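You operate a simulated robot arm through the tools that you are given. There is no shell and no other tool. Be economical: measure what you need, move in short steps, check, and stop when the job is done.

You run a simulated two-armed robot. Do the job below in one go: nothing can be reset, and whatever is moved stays where it is left.

JOB
Take the one-ring purple part and put it on the top of the wall shelf. Take the blue part and put it on top of the black plate. Take the white pot and put it on the top of the wall shelf. Turn the pot regulator knob to 60. The order is free. Set down upright: white pot.

The check looks at the end state, three seconds after you hand in, the way a careful person would. Anything else that was tipped, shoved, dropped, spilled or broken makes it a failure.

ROBOT AND FRAMES
Two 7-joint arms with fingered hands on one trunk, on a base that drives. Base frame: it is fixed to the floor where the robot stands at the start and does not move with it; the origin is under the middle of the robot, x ahead of it, y to its left, z up; the surface under the hand at the start is at about z = 820. Readings come in mm, rad, newtons and seconds.
The left shoulder is at the start at [70, 149, 1135], the right one opposite. With the tool pointing down near the work surface each hand reaches from about 420 to 800 mm from the robot's upright axis, wherever it stands, measured 20 degrees to its own side. Places, roughly: black plate (16x12x4 cm) [-4000, 100, 800]; blue part (6x6x3 cm) [400, 800, 900]; one-ring purple part (6x6x3 cm) [700, 100, 800]; pot regulator knob [-1800, 1800, 700]; top of the wall shelf (16x30 cm) [-2120, 2300, 900]; white pot (8x8x9 cm) [-900, 1900, 900]. Payload 3.6 kg a hand.
The tool frame of a hand sits at the grasp point between the pads (the TCP): z along the fingers, y along the line on which they close. The tips reach 25 mm beyond it. Largest opening 88 mm; the body of the gripper starts 29 mm behind the TCP. The gripper is a hand of 4 fingers: y runs from the thumb to the fingers, the wrist lies at [-13, -97, -162] in the tool frame.
Orientation is that of the tool frame in the base frame, as a unit quaternion [x, y, z, w]. With the fingers straight down and the wrist toward the robot, the tool's x, y and z point along [0, 1, 0], [1, 0, 0] and [0, 0, -1] of the base frame.

CONTROLS
- The arms move only by the tool drive_tool. It takes "left_commands", "right_commands" or both (then of equal length, played together; a hand with none holds still); each is a list of rows, each a list of 6 numbers: the shift along the tool's x, y, z in units of 40 mm (1.0 is 40 mm), then the turn, a rotation vector about the tool's x, y, z in units of 6 degrees (1.0 is 6 degrees). In form: [[dx, dy, dz, ax, ay, az], ...]. A call has 1 to 10 rows; each row shifts and turns the commanded pose from where the row before left it, along the tool's axes as they then stand. A call with a number of a shift or a turn outside -1 to 1 is refused whole. A row lasts 0.2 s, in which the tool goes at most 50 mm and 0.15 rad; a call with a longer step from one row to the next is refused whole. A pose out of reach is approached as far as the arm can. The call stops where the force on the tool passes 40 N (or 10 N more than at its start, if that is more) or the arm is blocked; 0.2 s more then pass. In this call time passes only in rows, and 0.2 s behind the last. It gives the time, the measured TCP pose, the force on the tool (base axes), the opening and the grip force at its end, in the units of the frame above (readings bear some noise), with the torque about the TCP (base axes, N m) and any sound that the robot's microphone picked up.
- Cameras (640 x 400 px; columns grow to the right, rows downward): "scene" is now at [134.7, 35.5, 1371.6]; the picture's right is [0.38, -0.92, -0.00], its down [-0.45, -0.19, -0.87] and it looks along [0.81, 0.33, -0.49] (base axes); focal length 282 px, centre (320, 200). "left" rides on the left gripper at [-64, -83, -98] in its tool frame; the picture's right is [-0.62, -0.37, 0.69], its down [0.71, -0.63, 0.30] and it looks along [0.32, 0.68, 0.65] (tool axes); focal length 265 px, centre (320, 200). "right" rides on the right gripper at [64, -83, -98] in its tool frame; the picture's right is [-0.62, 0.37, -0.69], its down [-0.71, -0.63, 0.30] and it looks along [-0.32, 0.68, 0.65] (tool axes); focal length 265 px, centre (320, 200). There is no depth. A picture from a camera that has moved, and an enlarged one, comes with that camera's place and axes in the base frame and with its lens.
- capture(camera): a new picture of that camera. The clock stands still meanwhile.
- raise_lower(by): slides the trunk up (or, below 0, down) by that many mm; the arms and the scene camera ride with it, the base frame stays. It gives what a move gives, with no picture.
- drive_base(legs): drives the robot by 1 to 6 legs, each [ahead, left, turn to the left] in mm, mm and rad, along the robot's own axes; the way and the turn of a leg run together, so that a leg with both is an arc; at most 1500 mm and 3.142 rad a leg. The arms and the cameras ride along, it lands a little off, and it stops where it bumps. It gives what a move gives.
- set_fingers(index, middle, ring, thumb_bend, thumb_turn, hand): sets how far each is bent, from 0 (flat) to 1 (curled in); at 0.3 the hand is open as for a grip, at 0.7 the pads meet at the TCP. One left out holds its place. A second passes; each finger stops where it meets its share of the squeeze, and holds until it gets a number again. It is the only way to open and close the hand. It gives what a move gives, with no picture; readings hold the bend of each and the force on the fingers (four entries, about 0 where the hand has none), thumb and palm. thumb_turn goes from beside the hand (0) to across from the fingers (1), as for a grip.
- turn_head(pan, tilt): turns the head with the scene camera to pan (to the left, within 1.501 rad either way) and tilt (down, from -0.506 to 1.204), counted from straight ahead of the robot. It gives what a move gives.
- enlarge(camera, box): a new picture of the part [left, top, right, bottom] of that camera's present view, enlarged. The clock stands still meanwhile.
- job_done(): hands the job in; it is judged then, once.

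Work in short steps. Places have to be worked out from the pictures, the camera data and where the tool is seen: move nearer, look again, correct. Check each grasp and each placing, and mend what went wrong. You have 165 turns and 118 pictures in all, those below and enlarged ones among them. Open the grippers and draw the arms clear of the work before you hand the job in, unless the task says otherwise; then end with one line.

The tools are called after "Call:" as name(argument=value, ...) on one line, values as JSON. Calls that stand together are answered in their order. drive_tool: Moves the arms, as the interface text tells. Its arguments: {"type":"object","properties":{"left_commands":{"type":"array"},"right_commands":{"type":"array"}},"required":[]} The other tools are called the same way: raise_lower (by) slides the trunk up or down; set_fingers (index, middle, ring, thumb_bend, thumb_turn, hand) moves the fingers one by one; drive_base (legs) drives the base; turn_head (pan, tilt) turns the head that bears the scene camera; capture (camera) takes a picture; enlarge (camera, box) takes an enlarged picture of a part of a camera's view; job_done () hands the job in.

At the start:

```text
time: 0.0
left_position: [344.4, 417.2, 1086.5]
left_tcp_rot: [0.709, 0.706, 0.0, 0.0]
left_force: [0.5, -0.2, -0.4]
left_ft_torque: [-0.04, -0.04, 0.0]
left_grip_width: 87.3
left_gripper_force: 0.0
left_shape: jaw
left_bend: [0.3, 0.3, 0.3, 0.3, 0.98]
left_finger forces: [0.1, 0.0, 0.0, 0.0, 0.0, 0.0]
right_position: [567.4, 1.2, 1124.6]
right_tcp_rot: [0.708, 0.706, -0.001, 0.0]
right_force: [-0.1, -0.2, 0.2]
right_ft_torque: [-0.02, 0.0, -0.01]
right_grip_width: 87.6
right_gripper_force: 0.0
right_shape: jaw
right_bend: [0.3, 0.3, 0.3, 0.3, 0.98]
right_finger forces: [0.1, 0.1, 0.0, 0.1, 0.0, 0.0]
trunk travel left (down, up): [-625.0, 315.0]
robot x, y, heading: [-2.8, -2.3, -0.001]
head pan, tilt: [0.393, 0.511]
```

scene: 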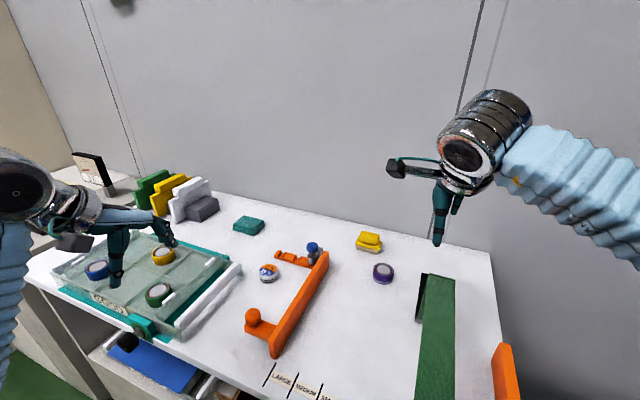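
right: 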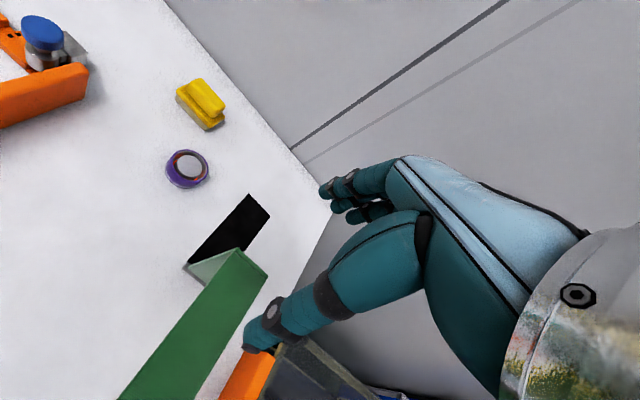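
left: 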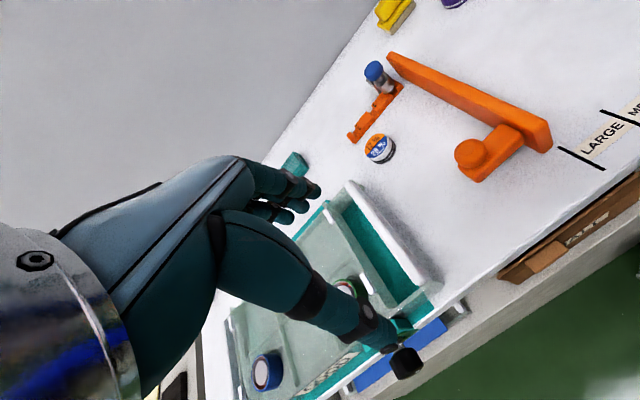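

The pictures show the purple part near [719, 92] and the blue part in a tray at the left. I'll enlarge both regions to see what surrounds them.

Call:
enlarge(camera="scene", box=[20, 160, 260, 400])

Call:
enlarge(camera="scene", box=[240, 200, 500, 370])

```text
1.67 times, centred on (140, 280) of scene
camera zoom: at [134.7, 35.5, 1371.6], right [0.38, -0.92, 0.0], down [-0.45, -0.19, -0.87], along [0.81, 0.33, -0.49], focal length 470 px, centre (620, 67)
```

zoom: 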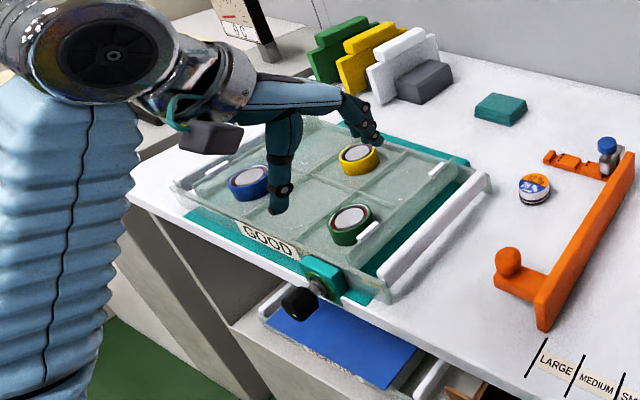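

```text
2.35 times, centred on (370, 285) of scene
camera zoom: at [134.7, 35.5, 1371.6], right [0.38, -0.92, 0.0], down [-0.45, -0.19, -0.87], along [0.81, 0.33, -0.49], focal length 663 px, centre (202, 0)
```

zoom: 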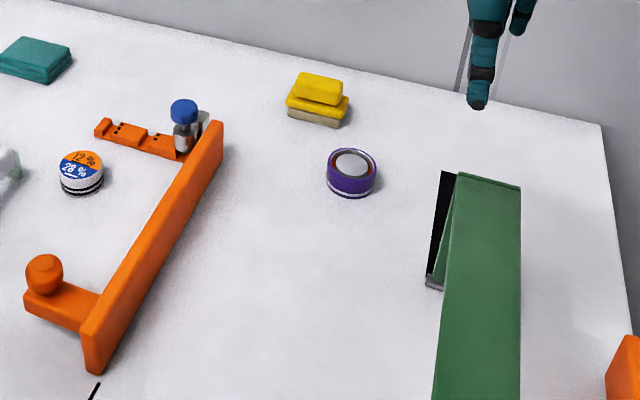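

Next, the tray from the left hand's camera, to learn whether it has a cover.

Call:
enlarge(camera="left", box=[200, 160, 480, 400])

Call:
enlarge(camera="scene", box=[60, 230, 180, 330])

```text
1.67 times, centred on (340, 280) of left
camera zoom: at [259.4, 353.4, 1185.4], right [-0.37, -0.62, -0.69], down [-0.63, 0.72, -0.3], along [0.68, 0.32, -0.65], focal length 442 px, centre (287, 67)
```

zoom: 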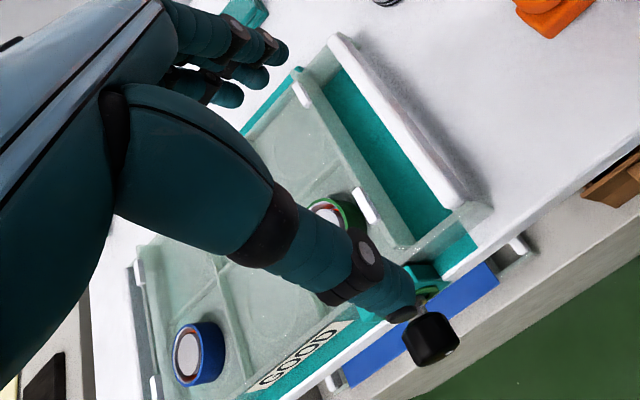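

```text
4.00 times, centred on (120, 280) of scene
camera zoom: at [134.7, 35.5, 1371.6], right [0.38, -0.92, 0.0], down [-0.45, -0.19, -0.87], along [0.81, 0.33, -0.49], focal length 1127 px, centre (1120, -120)
```

zoom: 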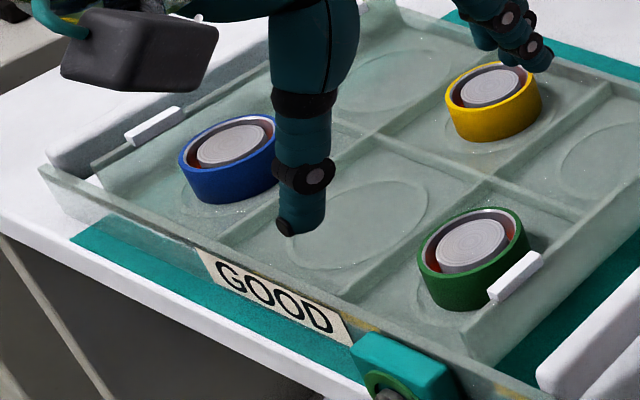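

The tray is open-topped, so both parts can be lifted straight up. I estimate purple at about [712, 93] and blue at [429, 782]; driving 150 mm left puts both in comfortable reach.

Call:
drive_base(legs=[[0, 150, 0]])

Call:
capture(camera="right")

Call:
capture(camera="left")

```text
time: 2.5
left_position: [344.3, 562.7, 1087.4]
left_tcp_rot: [0.71, 0.704, -0.001, -0.002]
left_force: [0.0, 0.1, 0.9]
left_ft_torque: [0.0, 0.0, 0.05]
left_grip_width: 87.7
left_gripper_force: 0.0
left_shape: jaw
left_bend: [0.3, 0.3, 0.3, 0.3, 0.98]
left_finger forces: [0.0, 0.0, 0.0, 0.1, 0.1, 0.0]
right_position: [567.6, 146.7, 1124.3]
right_tcp_rot: [0.709, 0.706, -0.001, -0.001]
right_force: [-0.7, -0.3, -0.4]
right_ft_torque: [0.0, 0.01, -0.01]
right_grip_width: 87.7
right_gripper_force: 0.1
right_shape: jaw
right_bend: [0.3, 0.3, 0.3, 0.3, 0.98]
right_finger forces: [0.1, 0.0, 0.1, 0.1, 0.0, 0.0]
trunk travel left (down, up): [-625.0, 315.0]
robot x, y, heading: [-0.5, 149.0, -0.003]
head pan, tilt: [0.393, 0.511]
```

```text
110 pictures are left
camera right: at [484.7, 211.6, 1223.7], right [0.37, -0.62, 0.69], down [-0.63, -0.71, -0.3], along [0.68, -0.33, -0.65], focal length 265 px, centre (320, 200)
```

right: 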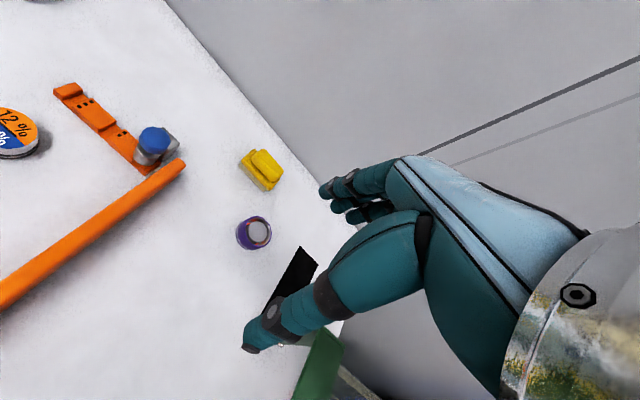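

```text
109 pictures are left
camera left: at [260.0, 498.3, 1185.3], right [-0.37, -0.62, -0.69], down [-0.63, 0.72, -0.3], along [0.68, 0.32, -0.65], focal length 265 px, centre (320, 200)
```

left: 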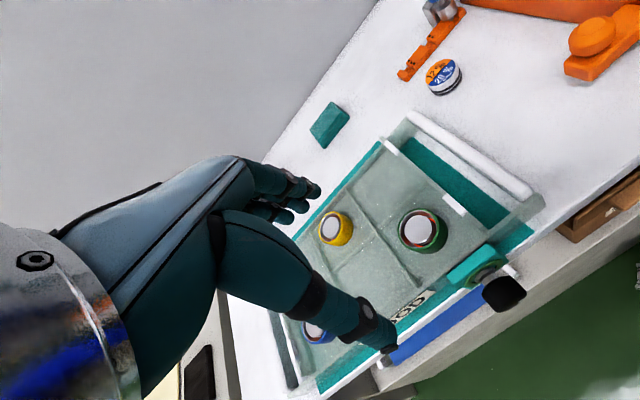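

Purple is confirmed near [713, 93], top about 847, and blue near [421, 790]. I'll bring both hands above them at z≈1000.

Call:
drive_tool(left_commands=[[0.81, 0.279, 0.31, 0, 0, 0], [0.81, 0.279, 0.31, 0, 0, 0], [0.81, 0.279, 0.31, 0, 0, 0], [0.81, 0.279, 0.31, 0, 0, 0], [0.81, 0.279, 0.31, 0, 0, 0], [0.81, 0.279, 0.31, 0, 0, 0], [0.81, 0.279, 0.31, 0, 0, 0]], right_commands=[[-0.192, 0.516, 0.443, 0, 0, 0], [-0.192, 0.516, 0.443, 0, 0, 0], [-0.192, 0.516, 0.443, 0, 0, 0], [-0.192, 0.516, 0.443, 0, 0, 0], [-0.192, 0.516, 0.443, 0, 0, 0], [-0.192, 0.516, 0.443, 0, 0, 0], [-0.192, 0.516, 0.443, 0, 0, 0]])

Call:
capture(camera="right")

Call:
capture(camera="left")

Call:
capture(camera="scene")

```text
time: 4.1
left_position: [423.0, 790.6, 1002.6]
left_tcp_rot: [0.708, 0.706, -0.002, 0.0]
left_force: [-0.2, -0.4, 1.3]
left_ft_torque: [0.0, -0.01, 0.0]
left_grip_width: 87.6
left_gripper_force: 0.1
left_shape: jaw
left_bend: [0.3, 0.3, 0.3, 0.3, 0.98]
left_finger forces: [0.0, 0.2, 0.0, 0.0, 0.0, 0.1]
right_position: [712.0, 96.0, 1000.0]
right_tcp_rot: [0.708, 0.706, -0.001, 0.0]
right_force: [0.1, 0.5, 0.1]
right_ft_torque: [-0.02, -0.01, -0.02]
right_grip_width: 87.5
right_gripper_force: 0.1
right_shape: jaw
right_bend: [0.3, 0.3, 0.3, 0.3, 0.98]
right_finger forces: [0.0, 0.1, 0.1, 0.0, 0.1, 0.0]
trunk travel left (down, up): [-625.0, 315.0]
robot x, y, heading: [-1.4, 148.5, 0.001]
head pan, tilt: [0.393, 0.511]
```

```text
108 pictures are left
camera right: at [629.4, 160.8, 1098.4], right [0.37, -0.62, 0.69], down [-0.63, -0.71, -0.3], along [0.68, -0.33, -0.65], focal length 265 px, centre (320, 200)
```

right: 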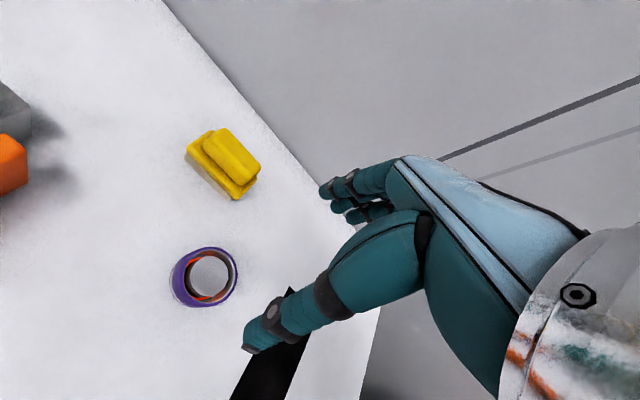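

```text
107 pictures are left
camera left: at [339.1, 726.4, 1100.9], right [-0.37, -0.62, -0.69], down [-0.63, 0.72, -0.3], along [0.68, 0.32, -0.66], focal length 265 px, centre (320, 200)
```

left: 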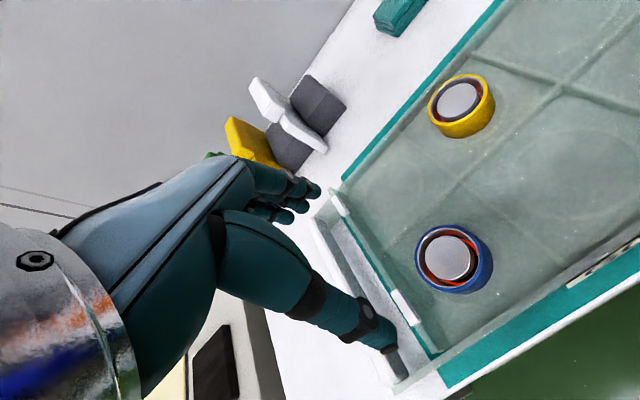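

```text
106 pictures are left
camera scene: at [136.3, 185.2, 1371.3], right [0.38, -0.92, 0.0], down [-0.45, -0.19, -0.87], along [0.8, 0.33, -0.49], focal length 282 px, centre (320, 200)
```

scene: 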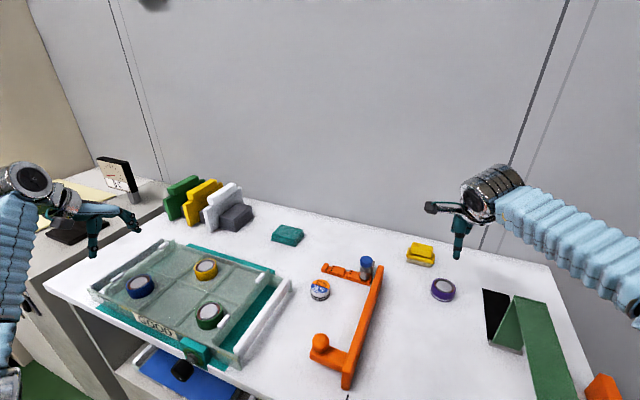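

Refined: blue's top is near [420, 766, 869], so my left hand is ~24 mm too far left; purple is right under the right hand. Checking the rim clearance around blue before descending.

Call:
enlarge(camera="left", box=[340, 160, 640, 400])

Call:
enlarge(camera="scene", box=[80, 230, 280, 370])

```text
1.67 times, centred on (490, 280) of left
camera zoom: at [339.1, 726.4, 1100.9], right [-0.37, -0.62, -0.69], down [-0.63, 0.72, -0.3], along [0.68, 0.32, -0.66], focal length 442 px, centre (37, 67)
```

zoom: 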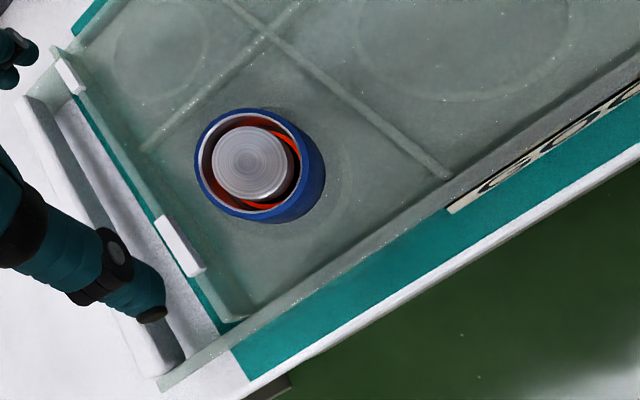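

```text
2.86 times, centred on (180, 300) of scene
camera zoom: at [136.3, 185.2, 1371.3], right [0.38, -0.92, 0.0], down [-0.45, -0.19, -0.87], along [0.8, 0.33, -0.49], focal length 805 px, centre (720, -86)
```

zoom: 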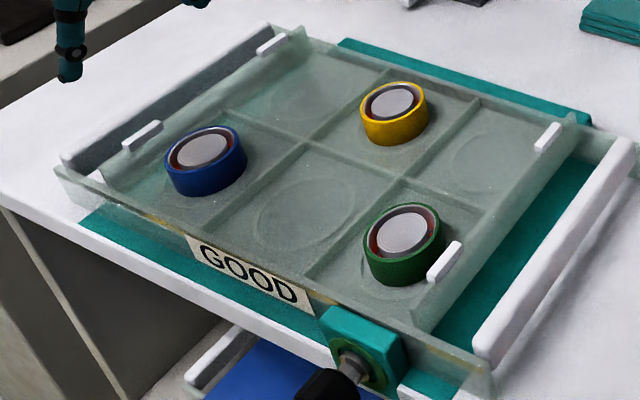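

Blue's cell spans x≈366–479, so the opening should be a bit narrower for clearance. I'll lower the right hand around purple to z≈852 while the left re-centres above blue at z≈930.

Call:
set_fingers(hand="left", index=0.33, middle=0.33, ring=0.33, thumb_bend=0.33, thumb_turn=1)

Call:
drive_tool(left_commands=[[-0.154, -0.0125, 0.456, 0, 0, 0], [-0.154, -0.0125, 0.456, 0, 0, 0], [-0.154, -0.0125, 0.456, 0, 0, 0], [-0.154, -0.0125, 0.456, 0, 0, 0]], right_commands=[[-0.012, 0.01, 0.925, 0, 0, 0], [-0.012, 0.01, 0.925, 0, 0, 0], [-0.012, 0.01, 0.925, 0, 0, 0], [-0.012, 0.01, 0.925, 0, 0, 0]])

Call:
capture(camera="right")

Call:
capture(camera="left")

```text
time: 5.1
left_position: [421.6, 789.5, 1004.7]
left_tcp_rot: [0.709, 0.705, 0.0, 0.0]
left_force: [0.8, 0.6, 0.2]
left_ft_torque: [0.0, -0.03, 0.03]
left_grip_width: 78.8
left_gripper_force: 0.1
left_shape: fingers
left_bend: [0.33, 0.33, 0.33, 0.33, 0.98]
left_finger forces: [0.1, 0.0, 0.0, 0.0, 0.0, 0.0]
right_position: [710.8, 94.3, 1000.4]
right_tcp_rot: [0.708, 0.706, -0.001, 0.0]
right_force: [0.1, -0.4, -0.5]
right_ft_torque: [-0.01, 0.01, -0.02]
right_grip_width: 88.0
right_gripper_force: 0.0
right_shape: jaw
right_bend: [0.3, 0.3, 0.3, 0.3, 0.98]
right_finger forces: [0.1, 0.0, 0.0, 0.0, 0.1, 0.0]
trunk travel left (down, up): [-625.0, 315.0]
robot x, y, heading: [-0.0, 147.9, -0.001]
head pan, tilt: [0.393, 0.511]
```

```text
time: 6.1
left_position: [419.9, 762.6, 930.5]
left_tcp_rot: [0.708, 0.706, -0.001, 0.0]
left_force: [-0.4, 1.0, 0.3]
left_ft_torque: [-0.03, -0.02, 0.01]
left_grip_width: 79.1
left_gripper_force: 0.0
left_shape: fingers
left_bend: [0.33, 0.33, 0.33, 0.33, 0.98]
left_finger forces: [0.0, 0.0, 0.0, 0.0, 0.1, 0.0]
right_position: [713.5, 90.1, 850.9]
right_tcp_rot: [0.708, 0.706, 0.0, 0.0]
right_force: [-0.5, -0.7, -0.1]
right_ft_torque: [0.0, -0.02, 0.0]
right_grip_width: 87.8
right_gripper_force: 0.1
right_shape: jaw
right_bend: [0.3, 0.3, 0.3, 0.3, 0.98]
right_finger forces: [0.0, 0.0, 0.1, 0.0, 0.1, 0.1]
trunk travel left (down, up): [-625.0, 315.0]
robot x, y, heading: [-0.5, 149.8, -0.001]
head pan, tilt: [0.393, 0.511]
```

```text
103 pictures are left
camera right: at [630.7, 156.3, 949.9], right [0.37, -0.62, 0.69], down [-0.63, -0.71, -0.3], along [0.68, -0.33, -0.65], focal length 265 px, centre (320, 200)
```

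right: 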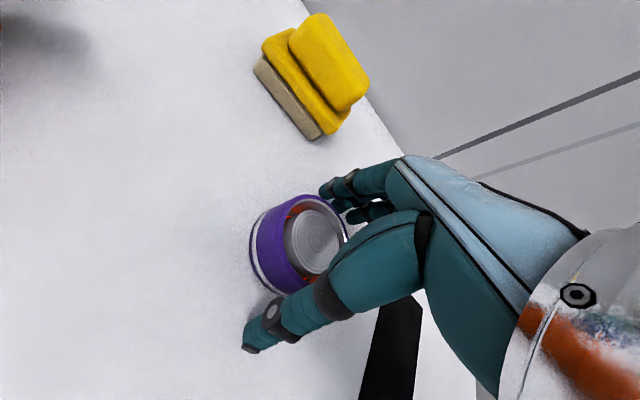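

```text
102 pictures are left
camera left: at [335.7, 698.3, 1027.5], right [-0.37, -0.62, -0.69], down [-0.63, 0.72, -0.3], along [0.68, 0.32, -0.65], focal length 265 px, centre (320, 200)
```

left: 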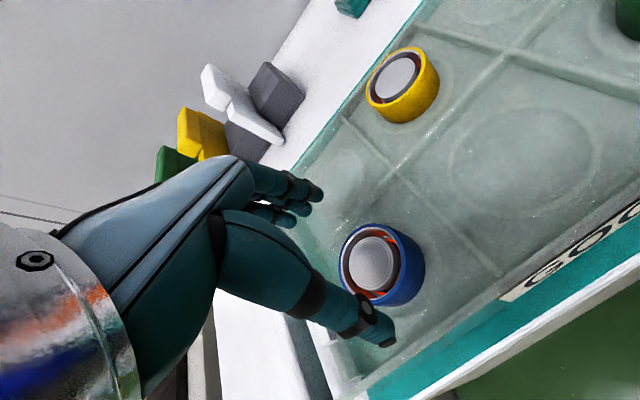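

Both centres agree with my estimates ([711, 95] and [421, 767]). I'll trim each sideways by 4 mm and lower the left to z≈870.

Call:
drive_tool(left_commands=[[0.1, 0, 0.75, 0, 0, 0], [0, 0.02, 0.75, 0, 0, 0]], right_commands=[[0.1, 0, 0, 0, 0, 0], [0, 0, 0, 0, 0, 0]])

Call:
capture(camera="left")

Call:
set_fingers(hand="right", index=0.7, middle=0.7, ring=0.7, thumb_bend=0.7)

Call:
capture(camera="right")

```text
time: 6.7
left_position: [419.7, 766.2, 883.6]
left_tcp_rot: [0.708, 0.706, 0.015, 0.0]
left_force: [6.9, 3.4, 36.4]
left_ft_torque: [0.22, 0.27, 0.14]
left_grip_width: 78.5
left_gripper_force: 20.0
left_shape: fingers
left_bend: [0.33, 0.3, 0.33, 0.33, 1.0]
left_finger forces: [0.1, 14.4, 0.0, 0.0, 25.4, 0.0]
right_position: [709.7, 88.1, 856.1]
right_tcp_rot: [0.708, 0.706, 0.004, -0.002]
right_force: [-0.4, 0.1, 0.2]
right_ft_torque: [0.04, -0.03, 0.05]
right_grip_width: 87.6
right_gripper_force: 0.1
right_shape: jaw
right_bend: [0.3, 0.3, 0.3, 0.3, 0.98]
right_finger forces: [0.0, 0.0, 0.0, 0.0, 0.0, 0.0]
trunk travel left (down, up): [-625.0, 315.0]
robot x, y, heading: [-2.4, 148.6, 0.0]
head pan, tilt: [0.393, 0.511]
```

```text
101 pictures are left
camera left: at [335.2, 699.1, 978.7], right [-0.35, -0.61, -0.71], down [-0.62, 0.72, -0.3], along [0.7, 0.34, -0.63], focal length 265 px, centre (320, 200)
```

left: 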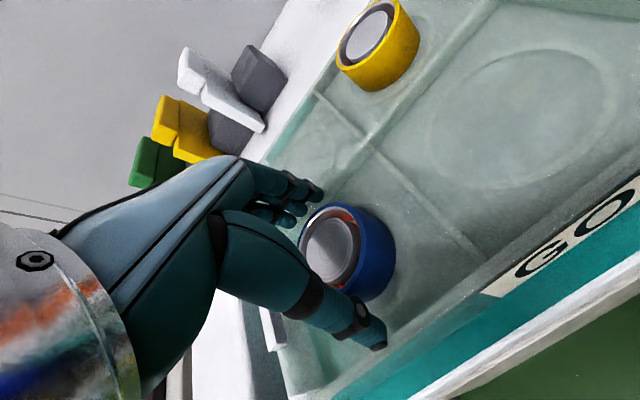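

```text
time: 7.1
left_position: [426.8, 771.8, 883.4]
left_tcp_rot: [0.708, 0.705, 0.018, 0.006]
left_force: [-0.4, -4.1, 20.1]
left_ft_torque: [-0.1, -0.14, -0.01]
left_grip_width: 80.8
left_gripper_force: 10.1
left_shape: fingers
left_bend: [0.33, 0.31, 0.33, 0.31, 0.97]
left_finger forces: [0.0, 12.0, 0.0, 0.1, 7.7, 0.0]
right_position: [712.8, 94.2, 855.0]
right_tcp_rot: [0.709, 0.706, 0.001, 0.002]
right_force: [2.0, -0.5, 1.7]
right_ft_torque: [-0.07, -0.2, -0.03]
right_grip_width: 46.5
right_gripper_force: 16.2
right_shape: fingers
right_bend: [0.52, 0.58, 0.68, 0.48, 0.95]
right_finger forces: [8.4, 7.3, 1.0, 0.1, 15.8, 0.0]
trunk travel left (down, up): [-625.0, 315.0]
robot x, y, heading: [-0.5, 143.9, 0.003]
head pan, tilt: [0.393, 0.511]
stopped (left hand): the force on the tool passed its limit at 49 N (the readings are from after the stop); the commanded pose is now the measured one
```

```text
100 pictures are left
camera right: at [629.1, 159.1, 952.9], right [0.36, -0.62, 0.69], down [-0.63, -0.71, -0.31], along [0.69, -0.33, -0.65], focal length 265 px, centre (320, 200)
```

right: 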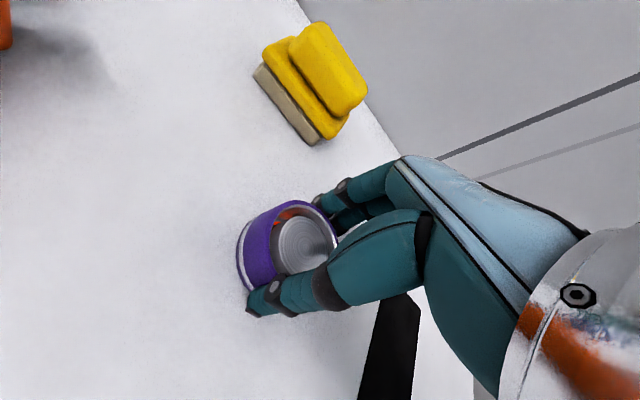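

The left tips (middle finger and thumb) touched something at z≈883, probably the cell rim, so I lift it. Purple sits ~6 mm towards the index side of the right hand, so I'll open, shift and regrip there.

Call:
drive_tool(left_commands=[[0, 0, -0.6, 0, 0, 0]])

Call:
set_fingers(hand="right", index=0.3, middle=0.3, ring=0.3, thumb_bend=0.3)

Call:
enlarge(camera="scene", box=[90, 220, 230, 330])

Call:
capture(camera="right")

Call:
capture(camera="left")

```text
time: 7.5
left_position: [422.5, 771.2, 899.5]
left_tcp_rot: [0.708, 0.706, 0.009, 0.003]
left_force: [0.7, -0.2, 0.3]
left_ft_torque: [0.01, 0.0, 0.01]
left_grip_width: 78.5
left_gripper_force: 0.0
left_shape: fingers
left_bend: [0.33, 0.33, 0.33, 0.33, 0.98]
left_finger forces: [0.0, 0.0, 0.0, 0.0, 0.1, 0.1]
right_position: [712.5, 93.7, 854.0]
right_tcp_rot: [0.708, 0.706, 0.0, 0.002]
right_force: [0.3, -1.6, 6.1]
right_ft_torque: [-0.07, -0.2, -0.02]
right_grip_width: 45.9
right_gripper_force: 16.7
right_shape: fingers
right_bend: [0.53, 0.6, 0.69, 0.48, 0.95]
right_finger forces: [8.8, 7.7, 1.1, 0.1, 16.4, 0.0]
trunk travel left (down, up): [-625.0, 315.0]
robot x, y, heading: [1.3, 146.7, -0.001]
head pan, tilt: [0.393, 0.511]
```

```text
time: 8.5
left_position: [423.8, 768.8, 901.4]
left_tcp_rot: [0.708, 0.706, 0.011, 0.002]
left_force: [0.0, -0.7, -0.4]
left_ft_torque: [-0.02, -0.02, -0.02]
left_grip_width: 79.0
left_gripper_force: 0.1
left_shape: fingers
left_bend: [0.33, 0.33, 0.33, 0.33, 0.98]
left_finger forces: [0.0, 0.0, 0.0, 0.0, 0.0, 0.0]
right_position: [712.7, 95.1, 853.5]
right_tcp_rot: [0.708, 0.706, 0.0, 0.0]
right_force: [0.0, -0.3, 0.6]
right_ft_torque: [0.0, 0.01, -0.01]
right_grip_width: 84.4
right_gripper_force: 0.0
right_shape: fingers
right_bend: [0.3, 0.3, 0.3, 0.3, 0.97]
right_finger forces: [0.0, 0.0, 0.1, 0.1, 0.0, 0.0]
trunk travel left (down, up): [-625.0, 315.0]
robot x, y, heading: [-1.4, 145.0, -0.001]
head pan, tilt: [0.393, 0.511]
```

```text
3.64 times, centred on (160, 275) of scene
camera zoom: at [134.3, 183.9, 1371.6], right [0.38, -0.92, 0.0], down [-0.45, -0.19, -0.87], along [0.81, 0.33, -0.49], focal length 1025 px, centre (902, -73)
```

zoom: 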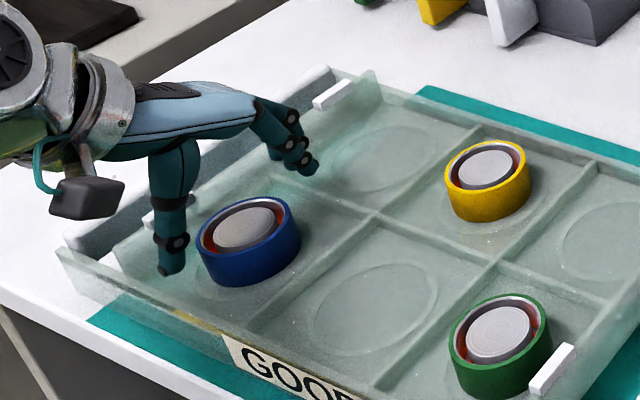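

```text
98 pictures are left
camera right: at [630.1, 160.0, 951.1], right [0.37, -0.62, 0.69], down [-0.63, -0.71, -0.3], along [0.68, -0.33, -0.65], focal length 265 px, centre (320, 200)
```

right: 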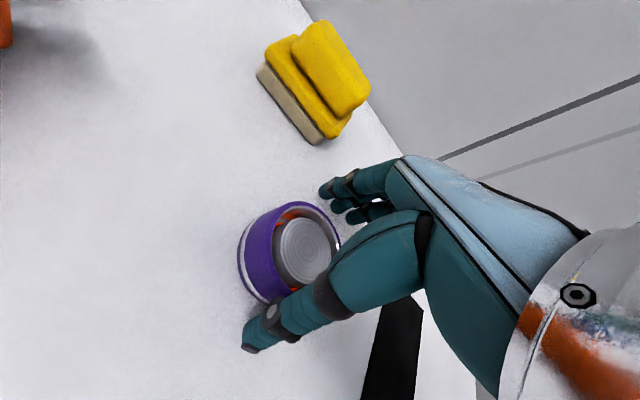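

```text
97 pictures are left
camera left: at [338.3, 705.0, 996.6], right [-0.36, -0.61, -0.71], down [-0.62, 0.72, -0.31], along [0.7, 0.33, -0.64], focal length 265 px, centre (320, 200)
```

left: 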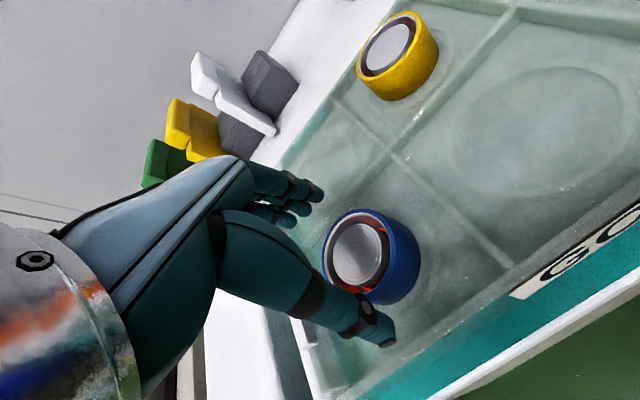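

The left fingers likely land on the back ridge (x≈479) and the right hand needs +6 mm y, −5 mm x. I narrow the left fingers more, shift the left hand back 4 mm, and trim the right, then re-close the right.

Call:
set_fingers(hand="left", index=0.38, middle=0.38, ring=0.38, thumb_bend=0.33)

Call:
drive_tool(left_commands=[[-0.05, -0.1, 0.2, 0, 0, 0], [0, 0, 0.2, 0, 0, 0]], right_commands=[[0.15, -0.12, 0.08, 0, 0, 0], [0, 0, 0, 0, 0, 0]])

Call:
set_fingers(hand="right", index=0.7, middle=0.7, ring=0.7, thumb_bend=0.7)

Call:
capture(camera="right")

Call:
capture(camera="left")

Call:
enlarge(camera="scene", box=[90, 220, 230, 330])

```text
time: 9.5
left_position: [424.2, 770.0, 901.1]
left_tcp_rot: [0.708, 0.706, 0.011, 0.003]
left_force: [-1.3, -0.3, -0.8]
left_ft_torque: [0.01, -0.01, 0.01]
left_grip_width: 74.1
left_gripper_force: 0.0
left_shape: fingers
left_bend: [0.38, 0.38, 0.38, 0.33, 0.98]
left_finger forces: [0.1, 0.0, 0.0, 0.0, 0.0, 0.1]
right_position: [712.8, 95.2, 851.9]
right_tcp_rot: [0.708, 0.706, 0.0, 0.0]
right_force: [-0.4, -0.1, -0.1]
right_ft_torque: [-0.03, 0.01, -0.02]
right_grip_width: 84.7
right_gripper_force: 0.1
right_shape: fingers
right_bend: [0.3, 0.3, 0.3, 0.3, 0.97]
right_finger forces: [0.0, 0.0, 0.0, 0.0, 0.0, 0.0]
trunk travel left (down, up): [-625.0, 315.0]
robot x, y, heading: [-2.7, 147.7, -0.003]
head pan, tilt: [0.393, 0.511]
```

```text
time: 10.1
left_position: [421.9, 768.1, 884.8]
left_tcp_rot: [0.709, 0.705, 0.012, 0.002]
left_force: [-0.1, -0.1, 0.4]
left_ft_torque: [0.01, 0.05, 0.01]
left_grip_width: 73.6
left_gripper_force: 0.3
left_shape: fingers
left_bend: [0.38, 0.38, 0.38, 0.33, 0.98]
left_finger forces: [0.0, 0.0, 0.1, 0.0, 0.2, 0.0]
right_position: [707.9, 99.5, 850.3]
right_tcp_rot: [0.708, 0.706, -0.001, 0.0]
right_force: [0.1, 0.1, 0.0]
right_ft_torque: [-0.02, -0.01, 0.0]
right_grip_width: 84.1
right_gripper_force: 0.0
right_shape: fingers
right_bend: [0.3, 0.3, 0.3, 0.3, 0.97]
right_finger forces: [0.0, 0.1, 0.0, 0.0, 0.0, 0.1]
trunk travel left (down, up): [-625.0, 315.0]
robot x, y, heading: [3.9, 145.6, 0.0]
head pan, tilt: [0.393, 0.511]
```

```text
time: 11.1
left_position: [420.9, 768.2, 885.4]
left_tcp_rot: [0.708, 0.706, 0.012, 0.003]
left_force: [0.2, 0.2, -0.3]
left_ft_torque: [0.02, 0.0, -0.01]
left_grip_width: 74.0
left_gripper_force: 0.1
left_shape: fingers
left_bend: [0.38, 0.38, 0.38, 0.33, 0.98]
left_finger forces: [0.0, 0.0, 0.1, 0.0, 0.0, 0.1]
right_position: [707.5, 99.6, 850.4]
right_tcp_rot: [0.708, 0.706, 0.0, 0.001]
right_force: [2.3, -0.1, 1.8]
right_ft_torque: [-0.07, -0.18, 0.02]
right_grip_width: 45.1
right_gripper_force: 20.0
right_shape: fingers
right_bend: [0.51, 0.55, 0.64, 0.5, 0.94]
right_finger forces: [8.3, 8.7, 3.6, 0.0, 19.4, 0.0]
trunk travel left (down, up): [-625.0, 315.0]
robot x, y, heading: [-1.2, 149.8, 0.001]
head pan, tilt: [0.393, 0.511]
```

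```text
96 pictures are left
camera right: at [625.7, 164.9, 949.1], right [0.36, -0.62, 0.69], down [-0.63, -0.71, -0.31], along [0.68, -0.33, -0.65], focal length 265 px, centre (320, 200)
```

right: 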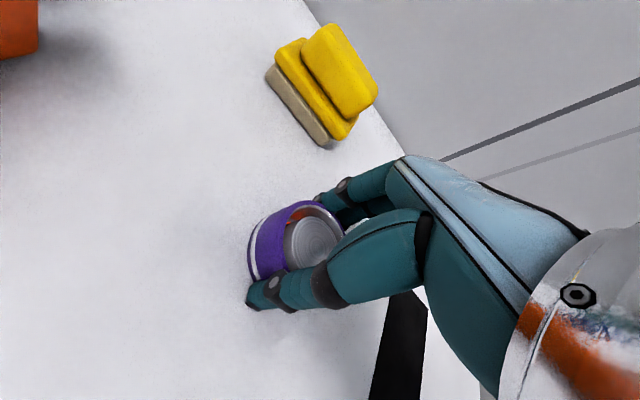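

```text
95 pictures are left
camera left: at [335.4, 702.3, 980.8], right [-0.36, -0.61, -0.71], down [-0.62, 0.72, -0.31], along [0.7, 0.33, -0.64], focal length 265 px, centre (320, 200)
```

left: 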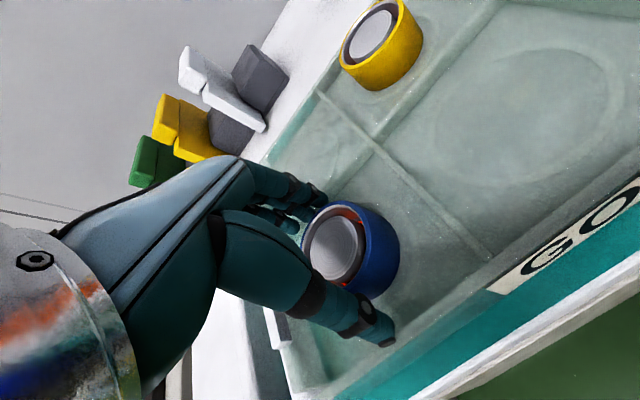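

```text
3.64 times, centred on (160, 275) of scene
camera zoom: at [134.2, 183.6, 1371.7], right [0.38, -0.92, 0.0], down [-0.45, -0.19, -0.87], along [0.81, 0.33, -0.49], focal length 1025 px, centre (902, -73)
```

zoom: 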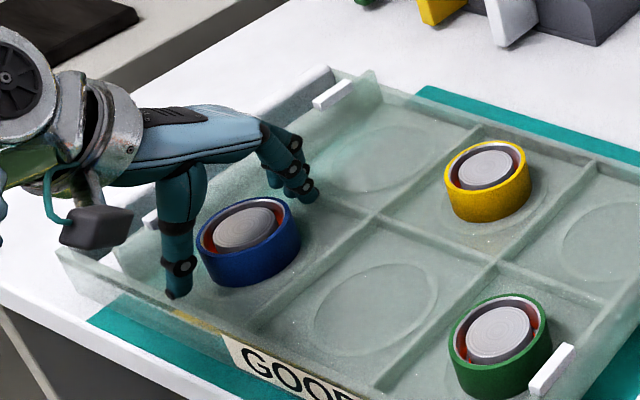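

The right grip is better balanced (20 N). I'll lift purple, and tighten the left thumb and fingers slightly so they clear rim and ridge, then step the left down.

Call:
set_fingers(hand="left", index=0.4, middle=0.4, ring=0.4, thumb_bend=0.36)

Call:
drive_tool(left_commands=[[-0.03, 0, 0.12, 0, 0, 0], [0, 0, 0.12, 0, 0, 0], [0, 0, 0.1, 0, 0, 0]], right_commands=[[0, 0, -0.5, 0, 0, 0], [0, 0, -0.7, 0, 0, 0], [0, 0, -0.7, 0, 0, 0]])

Call:
capture(camera="right")

Call:
capture(camera="left")

```text
time: 12.1
left_position: [420.9, 767.6, 885.4]
left_tcp_rot: [0.708, 0.706, 0.011, 0.003]
left_force: [-0.5, 0.2, 0.1]
left_ft_torque: [-0.01, 0.05, -0.04]
left_grip_width: 68.4
left_gripper_force: 0.2
left_shape: fingers
left_bend: [0.4, 0.4, 0.4, 0.36, 0.98]
left_finger forces: [0.0, 0.0, 0.1, 0.0, 0.1, 0.0]
right_position: [708.3, 99.3, 850.8]
right_tcp_rot: [0.708, 0.706, 0.001, 0.001]
right_force: [2.8, 0.4, 3.3]
right_ft_torque: [-0.09, -0.19, -0.01]
right_grip_width: 45.0
right_gripper_force: 20.0
right_shape: fingers
right_bend: [0.51, 0.55, 0.64, 0.5, 0.94]
right_finger forces: [8.5, 9.7, 3.6, 0.0, 19.3, 0.1]
trunk travel left (down, up): [-625.0, 315.0]
robot x, y, heading: [-2.1, 146.4, -0.0]
head pan, tilt: [0.393, 0.511]
```

```text
time: 12.9
left_position: [421.6, 765.5, 874.7]
left_tcp_rot: [0.708, 0.706, 0.015, 0.004]
left_force: [-2.1, 1.3, 10.2]
left_ft_torque: [0.09, -0.4, 0.04]
left_grip_width: 68.5
left_gripper_force: 5.3
left_shape: fingers
left_bend: [0.4, 0.39, 0.4, 0.36, 0.98]
left_finger forces: [0.0, 10.5, 0.0, 0.1, 0.1, 0.0]
right_position: [709.1, 98.2, 926.8]
right_tcp_rot: [0.708, 0.706, -0.001, 0.0]
right_force: [0.1, -0.9, -3.5]
right_ft_torque: [0.01, 0.02, 0.03]
right_grip_width: 45.0
right_gripper_force: 19.4
right_shape: fingers
right_bend: [0.51, 0.56, 0.64, 0.5, 0.94]
right_finger forces: [7.9, 7.5, 3.7, 0.0, 19.6, 0.0]
trunk travel left (down, up): [-625.0, 315.0]
robot x, y, heading: [0.5, 149.3, -0.003]
head pan, tilt: [0.393, 0.511]
```

```text
93 pictures are left
camera right: at [626.1, 163.7, 1025.4], right [0.37, -0.62, 0.69], down [-0.63, -0.71, -0.31], along [0.68, -0.33, -0.65], focal length 265 px, centre (320, 200)
```

right: 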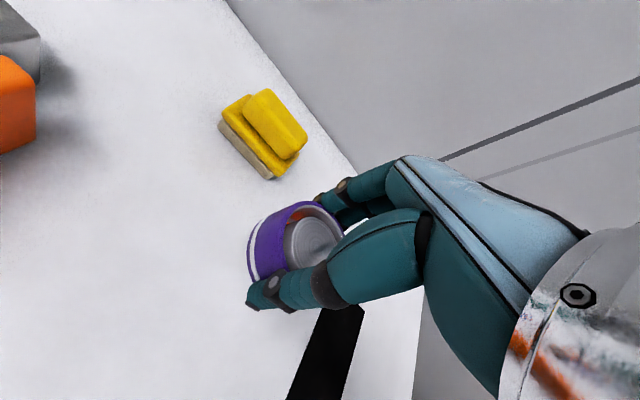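

```text
92 pictures are left
camera left: at [334.7, 700.3, 970.1], right [-0.35, -0.61, -0.71], down [-0.62, 0.72, -0.31], along [0.7, 0.33, -0.63], focal length 265 px, centre (320, 200)
```

left: 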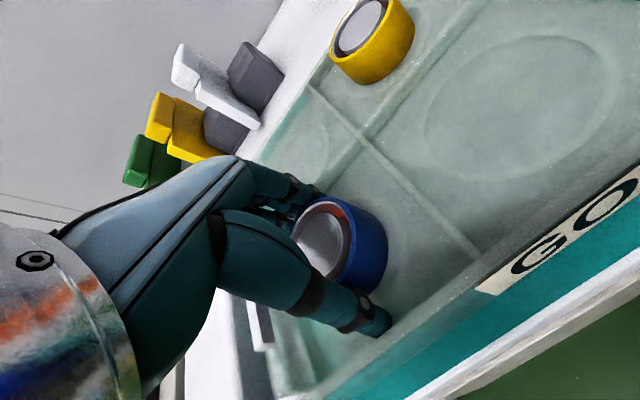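

Purple is up and held. The left is now low enough (middle tip just touching); I relieve 2 mm and close on blue.

Call:
drive_tool(left_commands=[[0, 0, -0.06, 0, 0, 0]])

Call:
set_fingers(hand="left", index=0.7, middle=0.7, ring=0.7, thumb_bend=0.7)

Call:
capture(camera="left")

```text
time: 13.3
left_position: [421.7, 765.8, 876.0]
left_tcp_rot: [0.708, 0.706, 0.012, 0.003]
left_force: [-1.7, 1.2, 8.3]
left_ft_torque: [0.14, -0.35, 0.05]
left_grip_width: 68.6
left_gripper_force: 4.3
left_shape: fingers
left_bend: [0.4, 0.39, 0.4, 0.36, 0.98]
left_finger forces: [0.1, 9.5, 0.0, 0.0, 0.0, 0.1]
right_position: [709.5, 98.3, 926.1]
right_tcp_rot: [0.708, 0.706, 0.001, 0.001]
right_force: [-0.3, -0.2, -2.1]
right_ft_torque: [0.0, -0.01, -0.02]
right_grip_width: 45.0
right_gripper_force: 18.8
right_shape: fingers
right_bend: [0.51, 0.56, 0.64, 0.5, 0.94]
right_finger forces: [7.9, 7.4, 3.6, 0.0, 19.4, 0.0]
trunk travel left (down, up): [-625.0, 315.0]
robot x, y, heading: [1.2, 148.6, -0.002]
head pan, tilt: [0.393, 0.511]
```

```text
time: 14.3
left_position: [421.6, 763.9, 877.8]
left_tcp_rot: [0.709, 0.705, 0.013, 0.003]
left_force: [5.9, -0.1, 17.1]
left_ft_torque: [0.15, -0.76, -0.06]
left_grip_width: 45.7
left_gripper_force: 28.9
left_shape: fingers
left_bend: [0.48, 0.51, 0.63, 0.52, 1.0]
left_finger forces: [11.6, 22.0, 4.4, 0.0, 19.4, 0.0]
right_position: [710.6, 98.3, 926.7]
right_tcp_rot: [0.708, 0.706, 0.001, 0.0]
right_force: [0.3, -1.1, -3.3]
right_ft_torque: [0.03, 0.01, -0.03]
right_grip_width: 44.9
right_gripper_force: 19.1
right_shape: fingers
right_bend: [0.51, 0.56, 0.64, 0.5, 0.94]
right_finger forces: [8.0, 7.5, 3.6, 0.0, 19.5, 0.0]
trunk travel left (down, up): [-625.0, 315.0]
robot x, y, heading: [-0.8, 147.6, 0.003]
head pan, tilt: [0.393, 0.511]
```

```text
91 pictures are left
camera left: at [335.6, 699.2, 972.1], right [-0.35, -0.61, -0.71], down [-0.62, 0.72, -0.31], along [0.7, 0.33, -0.63], focal length 265 px, centre (320, 200)
```

left: 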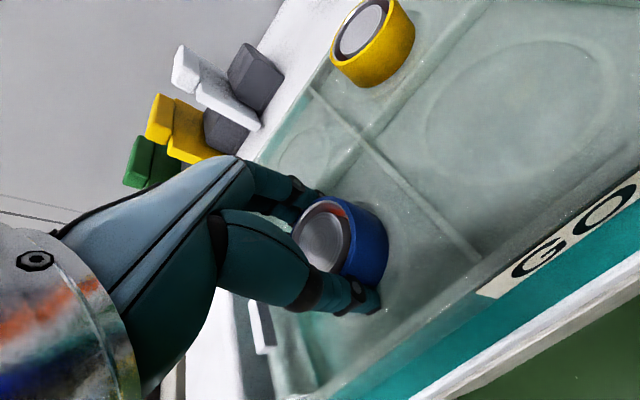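

Blue is gripped (thumb 19 N against index and middle), with some floor contact. I lift it in small steps and check.

Call:
drive_tool(left_commands=[[0, 0, -0.25, 0, 0, 0], [0, 0, -0.5, 0, 0, 0], [0, 0, -0.8, 0, 0, 0], [0, 0, -0.8, 0, 0, 0]])

Call:
capture(camera="left")

Call:
capture(camera="scene")

```text
time: 15.3
left_position: [419.2, 768.1, 967.7]
left_tcp_rot: [0.708, 0.706, 0.008, 0.003]
left_force: [0.3, 0.9, -3.6]
left_ft_torque: [0.0, -0.03, -0.02]
left_grip_width: 46.1
left_gripper_force: 20.1
left_shape: fingers
left_bend: [0.48, 0.54, 0.63, 0.52, 1.0]
left_finger forces: [10.6, 6.1, 3.6, 0.1, 21.0, 0.0]
right_position: [711.0, 100.4, 924.6]
right_tcp_rot: [0.708, 0.706, -0.002, 0.001]
right_force: [0.2, 0.5, -2.8]
right_ft_torque: [-0.05, 0.04, -0.01]
right_grip_width: 44.9
right_gripper_force: 19.2
right_shape: fingers
right_bend: [0.51, 0.56, 0.64, 0.5, 0.94]
right_finger forces: [7.8, 7.5, 3.7, 0.1, 19.4, 0.0]
trunk travel left (down, up): [-625.0, 315.0]
robot x, y, heading: [0.7, 149.7, 0.004]
head pan, tilt: [0.393, 0.511]
```

```text
90 pictures are left
camera left: at [333.4, 704.0, 1062.8], right [-0.36, -0.61, -0.7], down [-0.62, 0.72, -0.31], along [0.7, 0.33, -0.64], focal length 265 px, centre (320, 200)
```

left: 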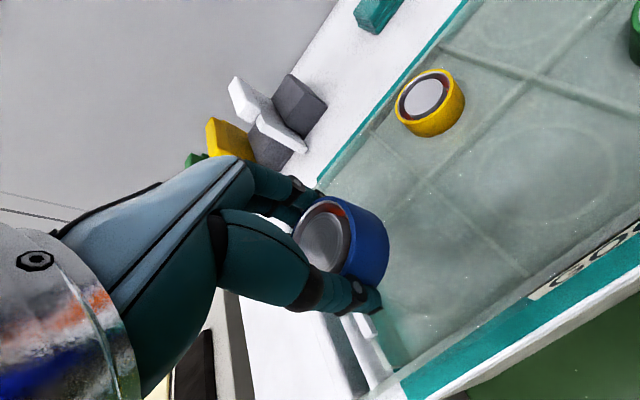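

```text
89 pictures are left
camera scene: at [135.6, 184.8, 1371.3], right [0.38, -0.92, 0.0], down [-0.45, -0.19, -0.87], along [0.81, 0.33, -0.49], focal length 282 px, centre (320, 200)
```

scene: 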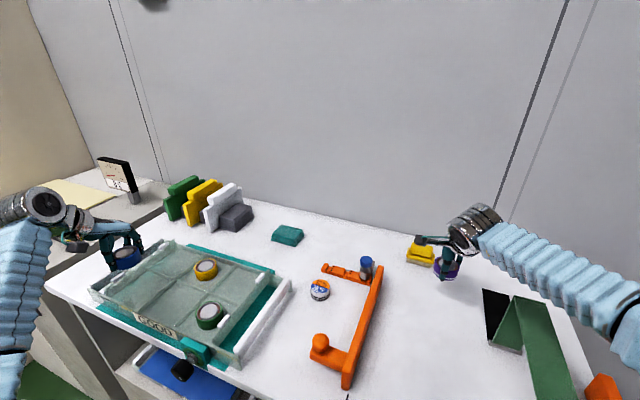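

Both parts are held. I'll raise the trunk for clearance, back away from the table, then look around the room.

Call:
raise_lower(by=150)

Call:
drive_base(legs=[[-500, 0, 0]])

Call:
turn_head(pan=1.5, tilt=0.35)

Call:
capture(camera="scene")

Call:
turn_head(pan=-1.5, tilt=0.35)

Call:
capture(camera="scene")

```text
time: 17.0
left_position: [419.6, 768.5, 1116.7]
left_tcp_rot: [0.708, 0.706, 0.01, 0.003]
left_force: [-0.1, 0.6, -3.1]
left_ft_torque: [0.02, -0.01, 0.02]
left_grip_width: 45.8
left_gripper_force: 20.4
left_shape: fingers
left_bend: [0.48, 0.54, 0.63, 0.52, 1.0]
left_finger forces: [10.7, 6.0, 3.7, 0.0, 21.0, 0.1]
right_position: [710.5, 101.0, 1074.9]
right_tcp_rot: [0.709, 0.706, 0.0, 0.0]
right_force: [0.8, 0.7, -3.3]
right_ft_torque: [0.0, -0.03, 0.02]
right_grip_width: 44.9
right_gripper_force: 19.1
right_shape: fingers
right_bend: [0.51, 0.56, 0.64, 0.5, 0.94]
right_finger forces: [7.9, 7.3, 3.6, 0.0, 19.5, 0.0]
trunk travel left (down, up): [-775.0, 165.0]
robot x, y, heading: [-2.7, 149.2, 0.001]
head pan, tilt: [0.393, 0.511]
```

```text
time: 23.8
left_position: [-73.0, 769.5, 1118.9]
left_tcp_rot: [0.706, 0.708, 0.01, 0.002]
left_force: [0.1, 0.1, -3.6]
left_ft_torque: [0.02, -0.03, -0.02]
left_grip_width: 45.8
left_gripper_force: 20.5
left_shape: fingers
left_bend: [0.48, 0.54, 0.64, 0.52, 1.0]
left_finger forces: [10.6, 5.9, 3.8, 0.0, 20.6, 0.0]
right_position: [222.3, 102.4, 1073.4]
right_tcp_rot: [0.706, 0.709, 0.0, -0.001]
right_force: [0.8, -0.2, -4.1]
right_ft_torque: [0.02, -0.02, -0.03]
right_grip_width: 44.8
right_gripper_force: 19.1
right_shape: fingers
right_bend: [0.51, 0.56, 0.65, 0.5, 0.94]
right_finger forces: [8.1, 7.3, 3.9, 0.0, 19.1, 0.0]
trunk travel left (down, up): [-775.0, 165.0]
robot x, y, heading: [-491.5, 145.2, 0.005]
head pan, tilt: [0.393, 0.511]
```

```text
time: 25.1
left_position: [-74.4, 769.0, 1117.0]
left_tcp_rot: [0.706, 0.709, 0.011, 0.002]
left_force: [-0.3, -0.2, -4.1]
left_ft_torque: [-0.02, -0.01, -0.03]
left_grip_width: 45.9
left_gripper_force: 20.8
left_shape: fingers
left_bend: [0.48, 0.54, 0.64, 0.52, 1.0]
left_finger forces: [10.7, 5.9, 3.8, 0.0, 20.5, 0.1]
right_position: [223.3, 103.0, 1074.4]
right_tcp_rot: [0.706, 0.708, 0.001, 0.0]
right_force: [-0.7, -0.3, -3.2]
right_ft_torque: [0.0, 0.01, 0.04]
right_grip_width: 44.8
right_gripper_force: 19.1
right_shape: fingers
right_bend: [0.51, 0.56, 0.65, 0.5, 0.94]
right_finger forces: [8.1, 7.4, 3.9, 0.0, 19.1, 0.0]
trunk travel left (down, up): [-775.0, 165.0]
robot x, y, heading: [-493.2, 146.1, 0.007]
head pan, tilt: [1.499, 0.351]
```

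```text
88 pictures are left
camera scene: at [-431.9, 239.8, 1536.4], right [1.0, -0.06, 0.0], down [-0.02, -0.34, -0.94], along [0.06, 0.94, -0.34], focal length 282 px, centre (320, 200)
```

scene: 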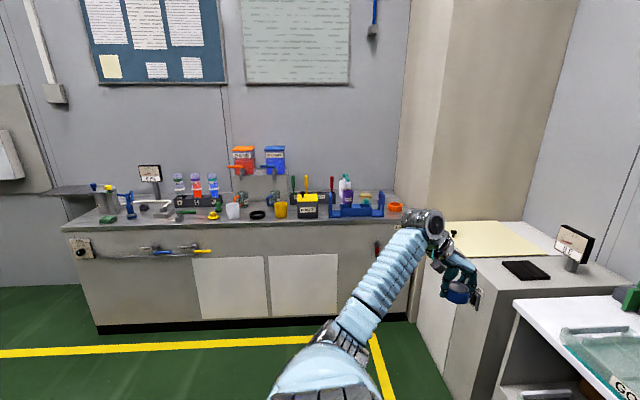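

```text
time: 27.7
left_position: [-75.1, 770.2, 1119.0]
left_tcp_rot: [0.706, 0.708, 0.01, 0.002]
left_force: [0.0, 0.3, -2.8]
left_ft_torque: [-0.01, -0.01, 0.02]
left_grip_width: 45.6
left_gripper_force: 20.5
left_shape: fingers
left_bend: [0.48, 0.54, 0.64, 0.52, 1.0]
left_finger forces: [10.8, 5.9, 3.9, 0.0, 20.6, 0.0]
right_position: [221.7, 103.0, 1075.3]
right_tcp_rot: [0.706, 0.708, 0.001, -0.001]
right_force: [-0.2, -0.1, -3.7]
right_ft_torque: [0.03, 0.02, 0.01]
right_grip_width: 45.0
right_gripper_force: 19.3
right_shape: fingers
right_bend: [0.51, 0.56, 0.65, 0.5, 0.94]
right_finger forces: [8.0, 7.3, 3.9, 0.0, 19.0, 0.1]
trunk travel left (down, up): [-775.0, 165.0]
robot x, y, heading: [-487.0, 145.6, 0.006]
head pan, tilt: [-1.499, 0.351]
```

```text
87 pictures are left
camera scene: at [-430.8, 55.2, 1536.4], right [-1.0, -0.08, 0.0], down [-0.03, 0.34, -0.94], along [0.07, -0.94, -0.34], focal length 282 px, centre (320, 200)
```

scene: 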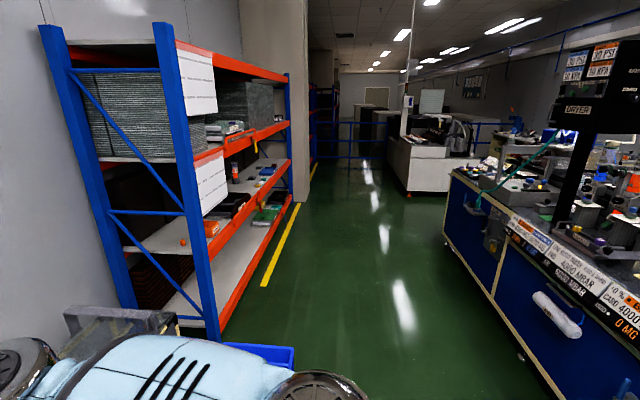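

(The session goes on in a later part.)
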